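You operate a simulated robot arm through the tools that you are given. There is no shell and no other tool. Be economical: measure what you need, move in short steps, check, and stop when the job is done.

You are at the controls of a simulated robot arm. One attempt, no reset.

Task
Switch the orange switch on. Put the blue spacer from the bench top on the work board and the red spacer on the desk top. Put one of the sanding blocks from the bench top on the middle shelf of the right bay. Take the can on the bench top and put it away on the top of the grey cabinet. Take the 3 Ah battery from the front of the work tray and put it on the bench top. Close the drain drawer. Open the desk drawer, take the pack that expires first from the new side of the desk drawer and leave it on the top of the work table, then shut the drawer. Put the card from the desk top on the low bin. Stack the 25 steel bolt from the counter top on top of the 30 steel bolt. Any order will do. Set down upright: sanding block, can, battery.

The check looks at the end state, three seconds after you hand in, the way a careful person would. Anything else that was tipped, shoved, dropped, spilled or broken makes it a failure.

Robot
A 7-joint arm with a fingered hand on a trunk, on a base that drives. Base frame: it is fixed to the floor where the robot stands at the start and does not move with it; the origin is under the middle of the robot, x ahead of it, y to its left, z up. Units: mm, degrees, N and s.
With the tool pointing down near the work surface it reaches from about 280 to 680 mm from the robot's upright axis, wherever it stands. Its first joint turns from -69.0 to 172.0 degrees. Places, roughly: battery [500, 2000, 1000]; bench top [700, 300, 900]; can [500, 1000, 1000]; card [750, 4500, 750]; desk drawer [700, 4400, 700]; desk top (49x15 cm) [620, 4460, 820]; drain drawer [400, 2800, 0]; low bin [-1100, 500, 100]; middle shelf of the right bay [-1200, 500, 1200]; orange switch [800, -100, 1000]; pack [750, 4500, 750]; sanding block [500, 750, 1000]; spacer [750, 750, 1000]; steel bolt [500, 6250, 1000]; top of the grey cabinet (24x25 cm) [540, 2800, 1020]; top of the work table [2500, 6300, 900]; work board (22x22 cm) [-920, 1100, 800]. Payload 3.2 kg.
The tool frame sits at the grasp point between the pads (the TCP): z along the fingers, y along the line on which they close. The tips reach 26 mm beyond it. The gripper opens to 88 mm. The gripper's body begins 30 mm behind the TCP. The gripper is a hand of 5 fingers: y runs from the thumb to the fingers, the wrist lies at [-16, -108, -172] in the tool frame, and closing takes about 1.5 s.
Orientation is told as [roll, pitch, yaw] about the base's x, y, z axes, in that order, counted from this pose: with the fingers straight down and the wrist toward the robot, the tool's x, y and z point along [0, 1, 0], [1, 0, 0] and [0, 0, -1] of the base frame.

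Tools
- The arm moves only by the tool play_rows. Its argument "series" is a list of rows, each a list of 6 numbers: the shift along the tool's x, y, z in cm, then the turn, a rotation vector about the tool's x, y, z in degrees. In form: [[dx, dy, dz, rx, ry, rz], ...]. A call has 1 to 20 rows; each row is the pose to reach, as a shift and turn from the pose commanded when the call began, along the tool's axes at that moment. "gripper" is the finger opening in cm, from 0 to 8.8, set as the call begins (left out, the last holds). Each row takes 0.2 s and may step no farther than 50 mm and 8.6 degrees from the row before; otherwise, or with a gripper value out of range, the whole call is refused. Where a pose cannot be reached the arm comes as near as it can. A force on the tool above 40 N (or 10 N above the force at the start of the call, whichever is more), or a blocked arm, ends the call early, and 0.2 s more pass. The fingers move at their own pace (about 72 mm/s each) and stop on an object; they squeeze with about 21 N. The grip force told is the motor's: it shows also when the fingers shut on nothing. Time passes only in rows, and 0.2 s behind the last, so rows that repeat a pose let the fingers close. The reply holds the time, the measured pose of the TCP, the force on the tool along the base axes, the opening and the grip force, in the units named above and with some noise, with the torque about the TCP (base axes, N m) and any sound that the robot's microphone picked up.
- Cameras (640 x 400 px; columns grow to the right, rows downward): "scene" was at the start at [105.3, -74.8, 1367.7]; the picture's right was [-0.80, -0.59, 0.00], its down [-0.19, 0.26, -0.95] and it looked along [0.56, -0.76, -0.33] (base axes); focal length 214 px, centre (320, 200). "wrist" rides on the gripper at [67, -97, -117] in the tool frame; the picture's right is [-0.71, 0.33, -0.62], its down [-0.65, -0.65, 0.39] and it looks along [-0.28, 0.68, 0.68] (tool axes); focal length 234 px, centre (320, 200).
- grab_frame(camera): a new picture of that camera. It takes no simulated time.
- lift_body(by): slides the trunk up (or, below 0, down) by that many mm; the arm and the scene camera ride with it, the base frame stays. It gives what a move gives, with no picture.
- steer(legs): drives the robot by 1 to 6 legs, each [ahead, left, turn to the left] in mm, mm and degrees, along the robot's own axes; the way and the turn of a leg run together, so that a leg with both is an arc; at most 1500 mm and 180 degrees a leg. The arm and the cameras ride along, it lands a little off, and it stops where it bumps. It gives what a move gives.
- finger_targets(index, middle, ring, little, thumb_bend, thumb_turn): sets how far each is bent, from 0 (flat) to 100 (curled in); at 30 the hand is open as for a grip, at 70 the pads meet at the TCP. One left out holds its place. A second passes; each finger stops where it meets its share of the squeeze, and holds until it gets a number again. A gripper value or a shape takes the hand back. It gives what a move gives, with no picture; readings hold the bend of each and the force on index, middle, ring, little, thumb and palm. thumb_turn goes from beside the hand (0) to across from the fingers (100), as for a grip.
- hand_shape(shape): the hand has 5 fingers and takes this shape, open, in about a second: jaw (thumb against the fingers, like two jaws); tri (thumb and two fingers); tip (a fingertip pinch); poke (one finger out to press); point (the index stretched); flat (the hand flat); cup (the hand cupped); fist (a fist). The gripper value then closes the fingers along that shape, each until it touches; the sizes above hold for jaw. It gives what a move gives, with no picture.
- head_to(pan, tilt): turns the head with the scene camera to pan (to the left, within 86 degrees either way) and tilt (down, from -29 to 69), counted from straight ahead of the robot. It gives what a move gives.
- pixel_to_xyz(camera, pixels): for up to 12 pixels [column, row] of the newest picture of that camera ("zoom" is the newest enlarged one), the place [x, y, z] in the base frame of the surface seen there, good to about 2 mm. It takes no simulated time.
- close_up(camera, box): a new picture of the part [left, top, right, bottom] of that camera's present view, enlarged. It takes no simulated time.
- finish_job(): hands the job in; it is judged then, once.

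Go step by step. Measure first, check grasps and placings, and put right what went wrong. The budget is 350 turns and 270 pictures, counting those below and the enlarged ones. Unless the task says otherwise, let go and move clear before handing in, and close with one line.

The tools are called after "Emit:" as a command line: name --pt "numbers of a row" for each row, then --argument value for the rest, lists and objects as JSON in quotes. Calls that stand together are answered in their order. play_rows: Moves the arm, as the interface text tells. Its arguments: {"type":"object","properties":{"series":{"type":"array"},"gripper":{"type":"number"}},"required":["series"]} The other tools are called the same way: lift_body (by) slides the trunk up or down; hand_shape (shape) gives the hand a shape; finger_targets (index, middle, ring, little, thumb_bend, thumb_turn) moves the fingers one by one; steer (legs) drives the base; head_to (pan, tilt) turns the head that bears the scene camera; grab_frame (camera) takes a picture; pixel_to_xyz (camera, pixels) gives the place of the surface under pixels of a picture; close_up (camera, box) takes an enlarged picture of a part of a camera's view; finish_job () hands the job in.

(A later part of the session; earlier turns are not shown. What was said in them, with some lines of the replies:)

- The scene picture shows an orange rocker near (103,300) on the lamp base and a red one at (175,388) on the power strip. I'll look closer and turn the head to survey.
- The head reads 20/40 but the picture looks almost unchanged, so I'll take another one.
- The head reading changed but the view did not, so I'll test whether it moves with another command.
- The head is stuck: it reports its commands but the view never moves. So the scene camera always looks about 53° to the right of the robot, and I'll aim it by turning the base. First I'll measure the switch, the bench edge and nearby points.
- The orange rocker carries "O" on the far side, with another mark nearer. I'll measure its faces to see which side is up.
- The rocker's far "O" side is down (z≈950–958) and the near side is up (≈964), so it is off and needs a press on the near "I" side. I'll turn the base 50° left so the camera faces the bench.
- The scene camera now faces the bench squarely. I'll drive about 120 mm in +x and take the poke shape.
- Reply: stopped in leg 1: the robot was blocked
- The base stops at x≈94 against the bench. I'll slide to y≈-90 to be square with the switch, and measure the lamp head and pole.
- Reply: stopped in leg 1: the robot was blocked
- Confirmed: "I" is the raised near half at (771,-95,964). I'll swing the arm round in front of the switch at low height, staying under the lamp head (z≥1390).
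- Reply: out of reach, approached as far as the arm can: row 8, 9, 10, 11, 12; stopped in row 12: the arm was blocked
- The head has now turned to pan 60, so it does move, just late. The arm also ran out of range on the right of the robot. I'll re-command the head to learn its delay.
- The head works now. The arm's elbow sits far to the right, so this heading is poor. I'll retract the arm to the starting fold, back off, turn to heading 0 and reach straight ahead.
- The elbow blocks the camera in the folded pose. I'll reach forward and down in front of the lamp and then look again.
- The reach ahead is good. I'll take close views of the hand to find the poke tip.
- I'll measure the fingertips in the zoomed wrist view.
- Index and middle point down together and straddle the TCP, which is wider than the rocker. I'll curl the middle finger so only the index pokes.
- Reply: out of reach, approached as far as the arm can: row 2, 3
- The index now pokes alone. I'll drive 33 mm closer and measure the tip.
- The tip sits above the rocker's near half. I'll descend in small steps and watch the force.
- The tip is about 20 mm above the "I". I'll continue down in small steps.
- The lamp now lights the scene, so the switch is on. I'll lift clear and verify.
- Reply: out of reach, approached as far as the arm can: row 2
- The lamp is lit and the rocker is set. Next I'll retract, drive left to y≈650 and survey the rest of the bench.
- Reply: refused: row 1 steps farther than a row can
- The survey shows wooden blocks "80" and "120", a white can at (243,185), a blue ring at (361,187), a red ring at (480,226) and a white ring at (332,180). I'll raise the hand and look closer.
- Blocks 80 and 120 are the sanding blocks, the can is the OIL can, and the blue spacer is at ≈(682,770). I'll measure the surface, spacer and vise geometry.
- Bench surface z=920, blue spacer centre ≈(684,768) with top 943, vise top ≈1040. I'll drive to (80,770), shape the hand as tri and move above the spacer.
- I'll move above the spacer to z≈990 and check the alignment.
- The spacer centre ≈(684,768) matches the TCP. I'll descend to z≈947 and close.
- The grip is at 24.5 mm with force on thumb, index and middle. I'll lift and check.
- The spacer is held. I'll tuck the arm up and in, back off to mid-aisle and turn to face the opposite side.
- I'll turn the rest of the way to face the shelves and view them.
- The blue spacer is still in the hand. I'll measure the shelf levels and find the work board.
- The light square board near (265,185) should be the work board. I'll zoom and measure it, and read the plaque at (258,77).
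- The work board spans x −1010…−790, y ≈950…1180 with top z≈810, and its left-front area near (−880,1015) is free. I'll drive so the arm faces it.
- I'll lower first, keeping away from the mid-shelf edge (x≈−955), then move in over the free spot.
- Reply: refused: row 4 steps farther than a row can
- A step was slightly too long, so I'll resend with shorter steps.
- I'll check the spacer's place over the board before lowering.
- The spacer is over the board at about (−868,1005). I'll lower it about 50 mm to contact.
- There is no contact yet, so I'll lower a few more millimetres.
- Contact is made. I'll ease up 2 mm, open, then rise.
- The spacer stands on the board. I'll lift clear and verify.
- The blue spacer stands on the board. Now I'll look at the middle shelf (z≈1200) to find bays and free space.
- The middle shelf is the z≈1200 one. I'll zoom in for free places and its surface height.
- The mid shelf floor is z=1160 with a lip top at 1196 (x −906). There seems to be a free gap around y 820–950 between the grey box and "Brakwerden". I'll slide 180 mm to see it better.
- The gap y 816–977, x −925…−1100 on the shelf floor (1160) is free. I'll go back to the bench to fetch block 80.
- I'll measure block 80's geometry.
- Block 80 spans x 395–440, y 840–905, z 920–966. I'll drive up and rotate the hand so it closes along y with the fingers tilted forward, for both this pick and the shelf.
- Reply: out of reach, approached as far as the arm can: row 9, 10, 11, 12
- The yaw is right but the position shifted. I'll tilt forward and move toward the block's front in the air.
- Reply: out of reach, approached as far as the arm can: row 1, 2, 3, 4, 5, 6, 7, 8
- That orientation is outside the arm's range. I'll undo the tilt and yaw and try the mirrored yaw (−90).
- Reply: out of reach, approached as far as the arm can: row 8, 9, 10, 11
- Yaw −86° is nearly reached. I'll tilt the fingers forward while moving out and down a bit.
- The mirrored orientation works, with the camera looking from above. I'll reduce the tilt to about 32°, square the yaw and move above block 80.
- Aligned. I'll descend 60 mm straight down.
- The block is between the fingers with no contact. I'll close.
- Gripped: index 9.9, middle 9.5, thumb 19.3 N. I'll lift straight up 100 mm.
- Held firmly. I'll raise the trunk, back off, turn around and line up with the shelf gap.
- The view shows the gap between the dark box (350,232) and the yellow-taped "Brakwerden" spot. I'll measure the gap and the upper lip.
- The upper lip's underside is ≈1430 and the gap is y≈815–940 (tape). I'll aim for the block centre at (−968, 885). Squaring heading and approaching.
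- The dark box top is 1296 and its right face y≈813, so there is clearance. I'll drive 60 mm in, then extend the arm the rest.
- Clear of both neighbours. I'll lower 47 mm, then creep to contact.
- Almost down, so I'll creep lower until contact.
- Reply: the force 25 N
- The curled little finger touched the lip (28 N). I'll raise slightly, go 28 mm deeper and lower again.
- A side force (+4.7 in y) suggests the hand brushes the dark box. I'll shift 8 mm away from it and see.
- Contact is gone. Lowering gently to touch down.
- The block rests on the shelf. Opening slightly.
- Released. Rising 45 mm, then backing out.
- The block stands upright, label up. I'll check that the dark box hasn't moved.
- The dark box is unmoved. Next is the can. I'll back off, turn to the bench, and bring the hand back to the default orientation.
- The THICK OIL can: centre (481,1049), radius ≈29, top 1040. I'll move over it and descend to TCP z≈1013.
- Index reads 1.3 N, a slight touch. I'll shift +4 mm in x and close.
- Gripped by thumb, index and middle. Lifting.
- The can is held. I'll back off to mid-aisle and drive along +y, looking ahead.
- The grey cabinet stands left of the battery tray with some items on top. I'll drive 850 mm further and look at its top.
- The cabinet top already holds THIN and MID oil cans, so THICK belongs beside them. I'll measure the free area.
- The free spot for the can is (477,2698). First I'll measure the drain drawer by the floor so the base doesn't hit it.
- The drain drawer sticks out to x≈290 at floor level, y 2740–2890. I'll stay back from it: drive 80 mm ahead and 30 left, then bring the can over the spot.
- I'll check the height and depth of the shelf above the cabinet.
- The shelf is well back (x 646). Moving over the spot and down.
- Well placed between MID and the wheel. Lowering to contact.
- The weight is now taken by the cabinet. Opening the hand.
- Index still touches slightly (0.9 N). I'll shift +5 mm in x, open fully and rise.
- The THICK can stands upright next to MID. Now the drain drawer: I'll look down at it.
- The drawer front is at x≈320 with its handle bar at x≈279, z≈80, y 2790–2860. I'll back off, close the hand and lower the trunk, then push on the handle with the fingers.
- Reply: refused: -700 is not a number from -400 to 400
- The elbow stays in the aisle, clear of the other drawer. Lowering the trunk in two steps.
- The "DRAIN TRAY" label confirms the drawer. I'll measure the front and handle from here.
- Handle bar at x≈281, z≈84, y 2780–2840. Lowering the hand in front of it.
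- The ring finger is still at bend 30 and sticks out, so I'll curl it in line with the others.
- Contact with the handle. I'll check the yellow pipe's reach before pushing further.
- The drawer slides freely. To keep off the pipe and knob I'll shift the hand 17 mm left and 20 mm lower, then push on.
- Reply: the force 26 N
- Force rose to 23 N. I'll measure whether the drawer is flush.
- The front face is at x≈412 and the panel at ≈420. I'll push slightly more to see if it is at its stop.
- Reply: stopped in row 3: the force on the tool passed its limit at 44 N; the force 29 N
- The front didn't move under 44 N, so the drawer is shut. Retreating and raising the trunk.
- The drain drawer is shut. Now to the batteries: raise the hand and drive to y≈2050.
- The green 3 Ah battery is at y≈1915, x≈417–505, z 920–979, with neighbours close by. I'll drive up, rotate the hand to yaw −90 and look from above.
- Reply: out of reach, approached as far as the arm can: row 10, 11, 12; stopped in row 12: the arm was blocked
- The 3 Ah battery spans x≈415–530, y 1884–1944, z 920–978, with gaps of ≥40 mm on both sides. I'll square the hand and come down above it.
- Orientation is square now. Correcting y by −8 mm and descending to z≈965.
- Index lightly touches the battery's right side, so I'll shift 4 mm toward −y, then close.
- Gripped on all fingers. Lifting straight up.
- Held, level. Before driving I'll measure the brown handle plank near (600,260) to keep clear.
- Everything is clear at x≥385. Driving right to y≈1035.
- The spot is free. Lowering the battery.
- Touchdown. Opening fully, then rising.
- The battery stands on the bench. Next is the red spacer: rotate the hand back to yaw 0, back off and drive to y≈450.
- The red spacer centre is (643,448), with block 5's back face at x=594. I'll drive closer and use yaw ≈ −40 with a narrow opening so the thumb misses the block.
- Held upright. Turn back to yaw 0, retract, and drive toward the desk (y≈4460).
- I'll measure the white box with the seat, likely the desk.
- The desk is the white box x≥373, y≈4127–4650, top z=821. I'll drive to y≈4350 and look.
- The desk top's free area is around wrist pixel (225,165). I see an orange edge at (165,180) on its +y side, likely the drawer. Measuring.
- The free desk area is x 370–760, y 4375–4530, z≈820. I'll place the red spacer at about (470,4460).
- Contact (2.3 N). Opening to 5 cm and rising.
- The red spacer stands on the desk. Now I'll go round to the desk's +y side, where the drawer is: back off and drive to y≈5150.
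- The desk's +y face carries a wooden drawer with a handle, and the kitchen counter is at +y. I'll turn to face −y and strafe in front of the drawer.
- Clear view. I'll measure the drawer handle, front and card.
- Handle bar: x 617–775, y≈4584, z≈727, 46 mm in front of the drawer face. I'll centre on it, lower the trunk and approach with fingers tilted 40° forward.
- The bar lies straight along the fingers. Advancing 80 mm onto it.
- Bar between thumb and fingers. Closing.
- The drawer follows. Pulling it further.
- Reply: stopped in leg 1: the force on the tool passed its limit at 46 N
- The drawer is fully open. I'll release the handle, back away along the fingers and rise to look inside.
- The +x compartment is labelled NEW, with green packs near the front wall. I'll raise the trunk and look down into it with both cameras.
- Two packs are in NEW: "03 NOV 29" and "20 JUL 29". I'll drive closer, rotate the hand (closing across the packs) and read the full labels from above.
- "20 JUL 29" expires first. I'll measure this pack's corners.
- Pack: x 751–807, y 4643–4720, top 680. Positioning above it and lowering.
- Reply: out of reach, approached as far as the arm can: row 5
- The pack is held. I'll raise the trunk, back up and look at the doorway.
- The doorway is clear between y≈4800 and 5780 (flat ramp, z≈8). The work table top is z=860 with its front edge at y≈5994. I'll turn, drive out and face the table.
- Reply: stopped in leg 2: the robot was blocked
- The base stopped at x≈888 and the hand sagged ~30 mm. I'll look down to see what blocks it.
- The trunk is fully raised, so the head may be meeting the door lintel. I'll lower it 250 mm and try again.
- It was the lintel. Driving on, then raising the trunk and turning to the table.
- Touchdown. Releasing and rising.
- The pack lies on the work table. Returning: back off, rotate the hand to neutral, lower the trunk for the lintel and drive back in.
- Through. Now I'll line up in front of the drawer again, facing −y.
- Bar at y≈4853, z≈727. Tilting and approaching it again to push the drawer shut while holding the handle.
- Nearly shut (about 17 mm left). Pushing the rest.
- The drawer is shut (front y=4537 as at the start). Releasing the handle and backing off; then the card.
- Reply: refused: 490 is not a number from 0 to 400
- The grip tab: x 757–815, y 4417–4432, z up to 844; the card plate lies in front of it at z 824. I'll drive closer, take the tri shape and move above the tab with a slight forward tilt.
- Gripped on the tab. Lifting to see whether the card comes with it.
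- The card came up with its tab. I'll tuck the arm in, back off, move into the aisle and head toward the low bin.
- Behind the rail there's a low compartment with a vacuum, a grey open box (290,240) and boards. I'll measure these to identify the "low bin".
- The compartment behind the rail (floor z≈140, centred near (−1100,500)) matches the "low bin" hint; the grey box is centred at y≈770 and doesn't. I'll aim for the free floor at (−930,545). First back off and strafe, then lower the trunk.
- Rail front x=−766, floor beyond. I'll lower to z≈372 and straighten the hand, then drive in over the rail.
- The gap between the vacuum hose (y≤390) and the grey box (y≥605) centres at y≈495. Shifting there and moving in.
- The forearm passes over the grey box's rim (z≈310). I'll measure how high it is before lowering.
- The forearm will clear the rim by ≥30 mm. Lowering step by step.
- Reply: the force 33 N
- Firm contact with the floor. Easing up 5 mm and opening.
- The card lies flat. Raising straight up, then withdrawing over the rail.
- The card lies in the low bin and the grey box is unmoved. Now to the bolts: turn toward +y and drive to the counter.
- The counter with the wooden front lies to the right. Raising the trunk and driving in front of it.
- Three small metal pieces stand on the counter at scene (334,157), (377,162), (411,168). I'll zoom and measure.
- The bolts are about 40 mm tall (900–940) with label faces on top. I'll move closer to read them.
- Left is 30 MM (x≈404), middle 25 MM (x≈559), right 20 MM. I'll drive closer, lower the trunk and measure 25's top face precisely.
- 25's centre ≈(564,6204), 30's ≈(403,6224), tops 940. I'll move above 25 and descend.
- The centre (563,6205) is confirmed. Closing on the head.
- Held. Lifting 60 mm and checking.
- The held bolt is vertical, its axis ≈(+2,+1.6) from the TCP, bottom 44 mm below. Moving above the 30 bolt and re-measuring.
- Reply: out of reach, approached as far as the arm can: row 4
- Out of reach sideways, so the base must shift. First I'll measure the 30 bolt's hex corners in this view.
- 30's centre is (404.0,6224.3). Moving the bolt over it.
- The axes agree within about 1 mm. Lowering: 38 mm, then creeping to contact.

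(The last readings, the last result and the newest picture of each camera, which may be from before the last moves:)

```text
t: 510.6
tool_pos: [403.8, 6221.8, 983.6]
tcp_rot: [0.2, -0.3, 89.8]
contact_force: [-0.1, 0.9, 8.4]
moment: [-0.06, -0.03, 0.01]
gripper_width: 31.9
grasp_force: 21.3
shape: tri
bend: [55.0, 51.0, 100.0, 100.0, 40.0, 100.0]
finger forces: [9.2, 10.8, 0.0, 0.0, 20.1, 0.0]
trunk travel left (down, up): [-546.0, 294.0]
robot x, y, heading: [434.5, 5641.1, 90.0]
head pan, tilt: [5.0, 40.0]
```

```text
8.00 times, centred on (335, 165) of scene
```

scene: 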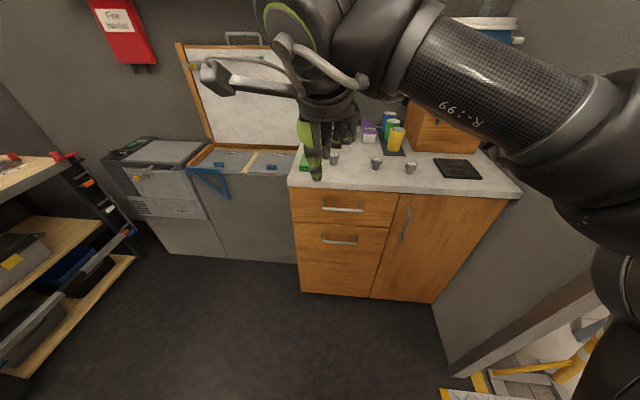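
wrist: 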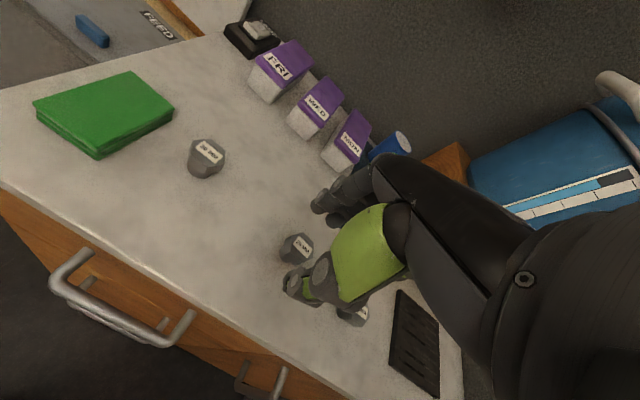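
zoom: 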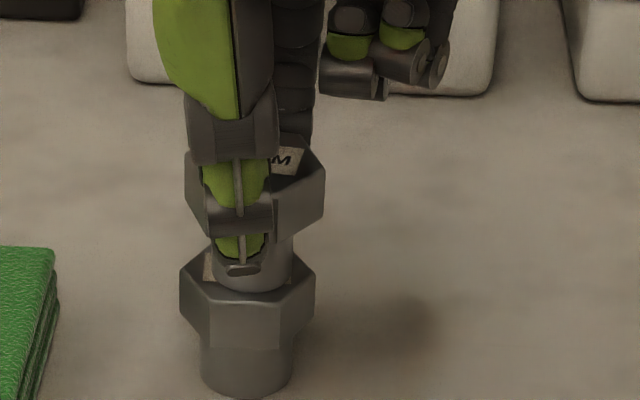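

Seated (8 N). Releasing the preload slightly and opening in small steps.

Emit:
play_rows --pt "0 0 -0.2 0 0 0" --pt "0 0 -0.2 0 0 0"

Emit:
play_rows --pt "0 0 0 0 0 0" --pt "0 0 0 0 0 0" --pt "0 0 0 0 0 0" --gripper 3.8

Emit:
play_rows --pt "0 0 0 0 0 0" --pt "0 0 0 0 0 0" --pt "0 0 0 0 0 0" --gripper 5.5

Emit:
close_up --camera "scene" --box '[310, 140, 360, 190]'

Emit:
close_up --camera "wrist" --box '[220, 180, 340, 300]'

```text
t: 511.2
tool_pos: [403.9, 6222.9, 983.4]
tcp_rot: [0.0, 0.0, 89.6]
contact_force: [-0.3, -0.6, 3.7]
moment: [-0.03, 0.0, -0.01]
gripper_width: 31.8
grasp_force: 21.3
shape: tri
bend: [55.0, 51.0, 100.0, 100.0, 40.0, 100.0]
finger forces: [8.6, 10.2, 0.0, 0.0, 20.2, 0.0]
trunk travel left (down, up): [-546.0, 294.0]
robot x, y, heading: [434.8, 5637.4, 90.0]
head pan, tilt: [5.0, 40.0]
```

```text
t: 512.0
tool_pos: [404.5, 6223.7, 983.3]
tcp_rot: [-0.1, -0.1, 89.7]
contact_force: [-0.7, -0.5, 0.4]
moment: [-0.01, 0.03, -0.04]
gripper_width: 38.0
grasp_force: 0.1
shape: tri
bend: [52.0, 46.0, 99.0, 99.0, 37.0, 100.0]
finger forces: [0.1, 0.0, 0.0, 0.0, 0.2, 0.1]
trunk travel left (down, up): [-546.0, 294.0]
robot x, y, heading: [437.5, 5643.6, 90.1]
head pan, tilt: [5.0, 40.0]
```

```text
t: 512.8
tool_pos: [403.5, 6223.8, 983.8]
tcp_rot: [0.0, -0.1, 89.7]
contact_force: [0.1, -0.8, 0.0]
moment: [0.02, 0.02, 0.02]
gripper_width: 54.6
grasp_force: 0.0
shape: tri
bend: [45.0, 38.0, 99.0, 99.0, 9.0, 99.0]
finger forces: [0.0, 0.0, 0.1, 0.1, 0.0, 0.1]
trunk travel left (down, up): [-546.0, 294.0]
robot x, y, heading: [436.3, 5643.2, 90.2]
head pan, tilt: [5.0, 40.0]
```

```text
8.00 times, centred on (335, 165) of scene
```

zoom: 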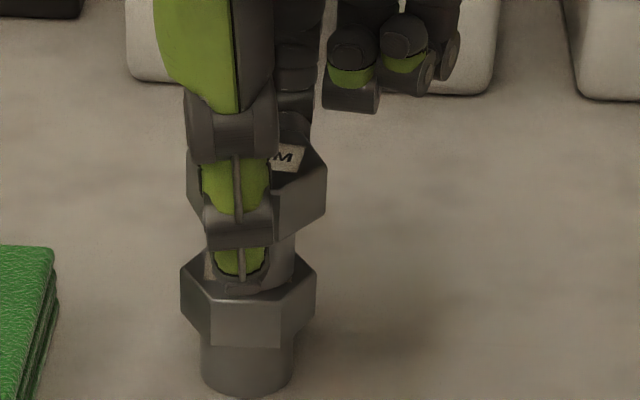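

```text
3.33 times, centred on (280, 240) of wrist
```

zoom: 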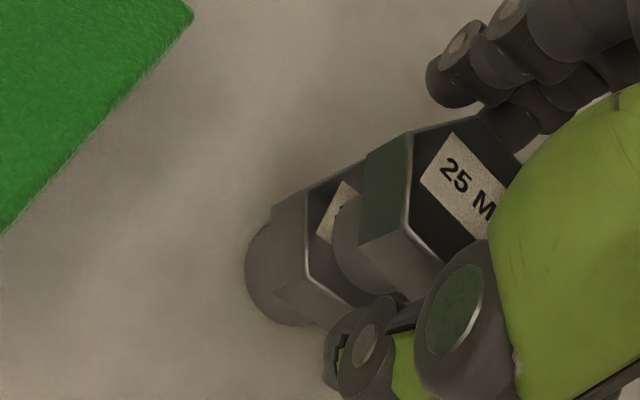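

Standing free in a stack. Rising straight up, slowly at first.

Emit:
play_rows --pt "0 0 -1 0 0 0" --pt "0 0 -2.5 0 0 0" --pt "0 0 -4.5 0 0 0" --pt "0 0 -7.5 0 0 0" --pt "0 -2 -11 0 0 0" --pt "0 -5 -14 0 0 0" --pt "0 -8 -17 0 0 0"

Emit:
close_up --camera "scene" --box '[270, 110, 430, 220]'

Emit:
close_up --camera "wrist" --box '[220, 140, 380, 300]'

```text
t: 514.4
tool_pos: [403.7, 6142.1, 1154.4]
tcp_rot: [0.1, -0.1, 89.6]
contact_force: [0.0, -0.7, -0.2]
moment: [0.04, 0.0, 0.02]
gripper_width: 54.6
grasp_force: 0.0
shape: tri
bend: [44.0, 38.0, 99.0, 99.0, 9.0, 99.0]
finger forces: [0.0, 0.0, 0.0, 0.0, 0.1, 0.1]
trunk travel left (down, up): [-546.0, 294.0]
robot x, y, heading: [437.4, 5640.8, 89.8]
head pan, tilt: [5.0, 40.0]
```

```text
3.64 times, centred on (350, 165) of scene
```

zoom: 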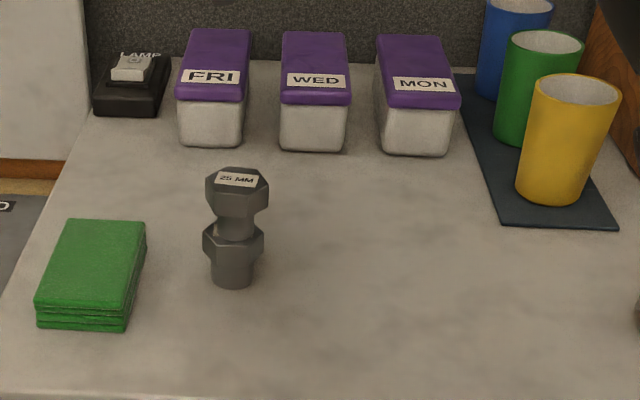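

```text
2.50 times, centred on (300, 220) of wrist
```

zoom: 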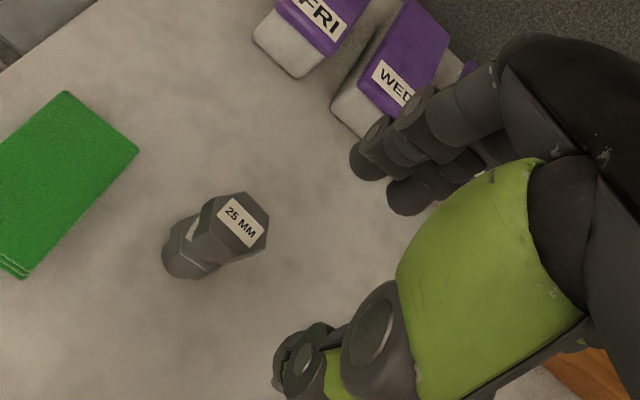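

The 25 bolt stands steadily on the 30, with nothing else disturbed. I'll back the robot away a little and hand in.

Emit:
steer --legs '[[-200, 0, 0]]'

Emit:
grab_frame --camera "scene"

```text
t: 516.0
tool_pos: [401.7, 5948.3, 1154.6]
tcp_rot: [0.1, 0.0, 90.0]
contact_force: [0.0, -0.6, -0.1]
moment: [0.02, 0.0, 0.0]
gripper_width: 54.5
grasp_force: 0.1
shape: tri
bend: [44.0, 38.0, 99.0, 99.0, 9.0, 99.0]
finger forces: [0.0, 0.0, 0.0, 0.0, 0.0, 0.0]
trunk travel left (down, up): [-546.0, 294.0]
robot x, y, heading: [438.6, 5445.4, 90.5]
head pan, tilt: [5.0, 40.0]
```

```text
30 pictures are left
```

scene: 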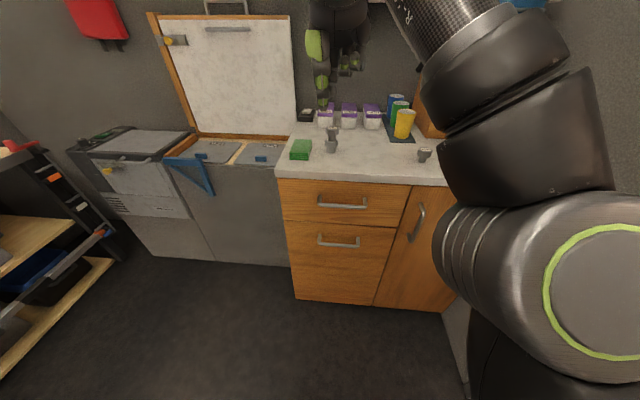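

The stack stands and the robot is clear of everything. Handing in.

Emit:
finish_job

```text
The job is handed in.
```

I did every item in the task and handed the job in; I don't have the checker's verdict. One choice was a guess: I took the low bin to be the compartment behind the bottom rail, not the grey box inside it, so the card lies on that compartment's floor.
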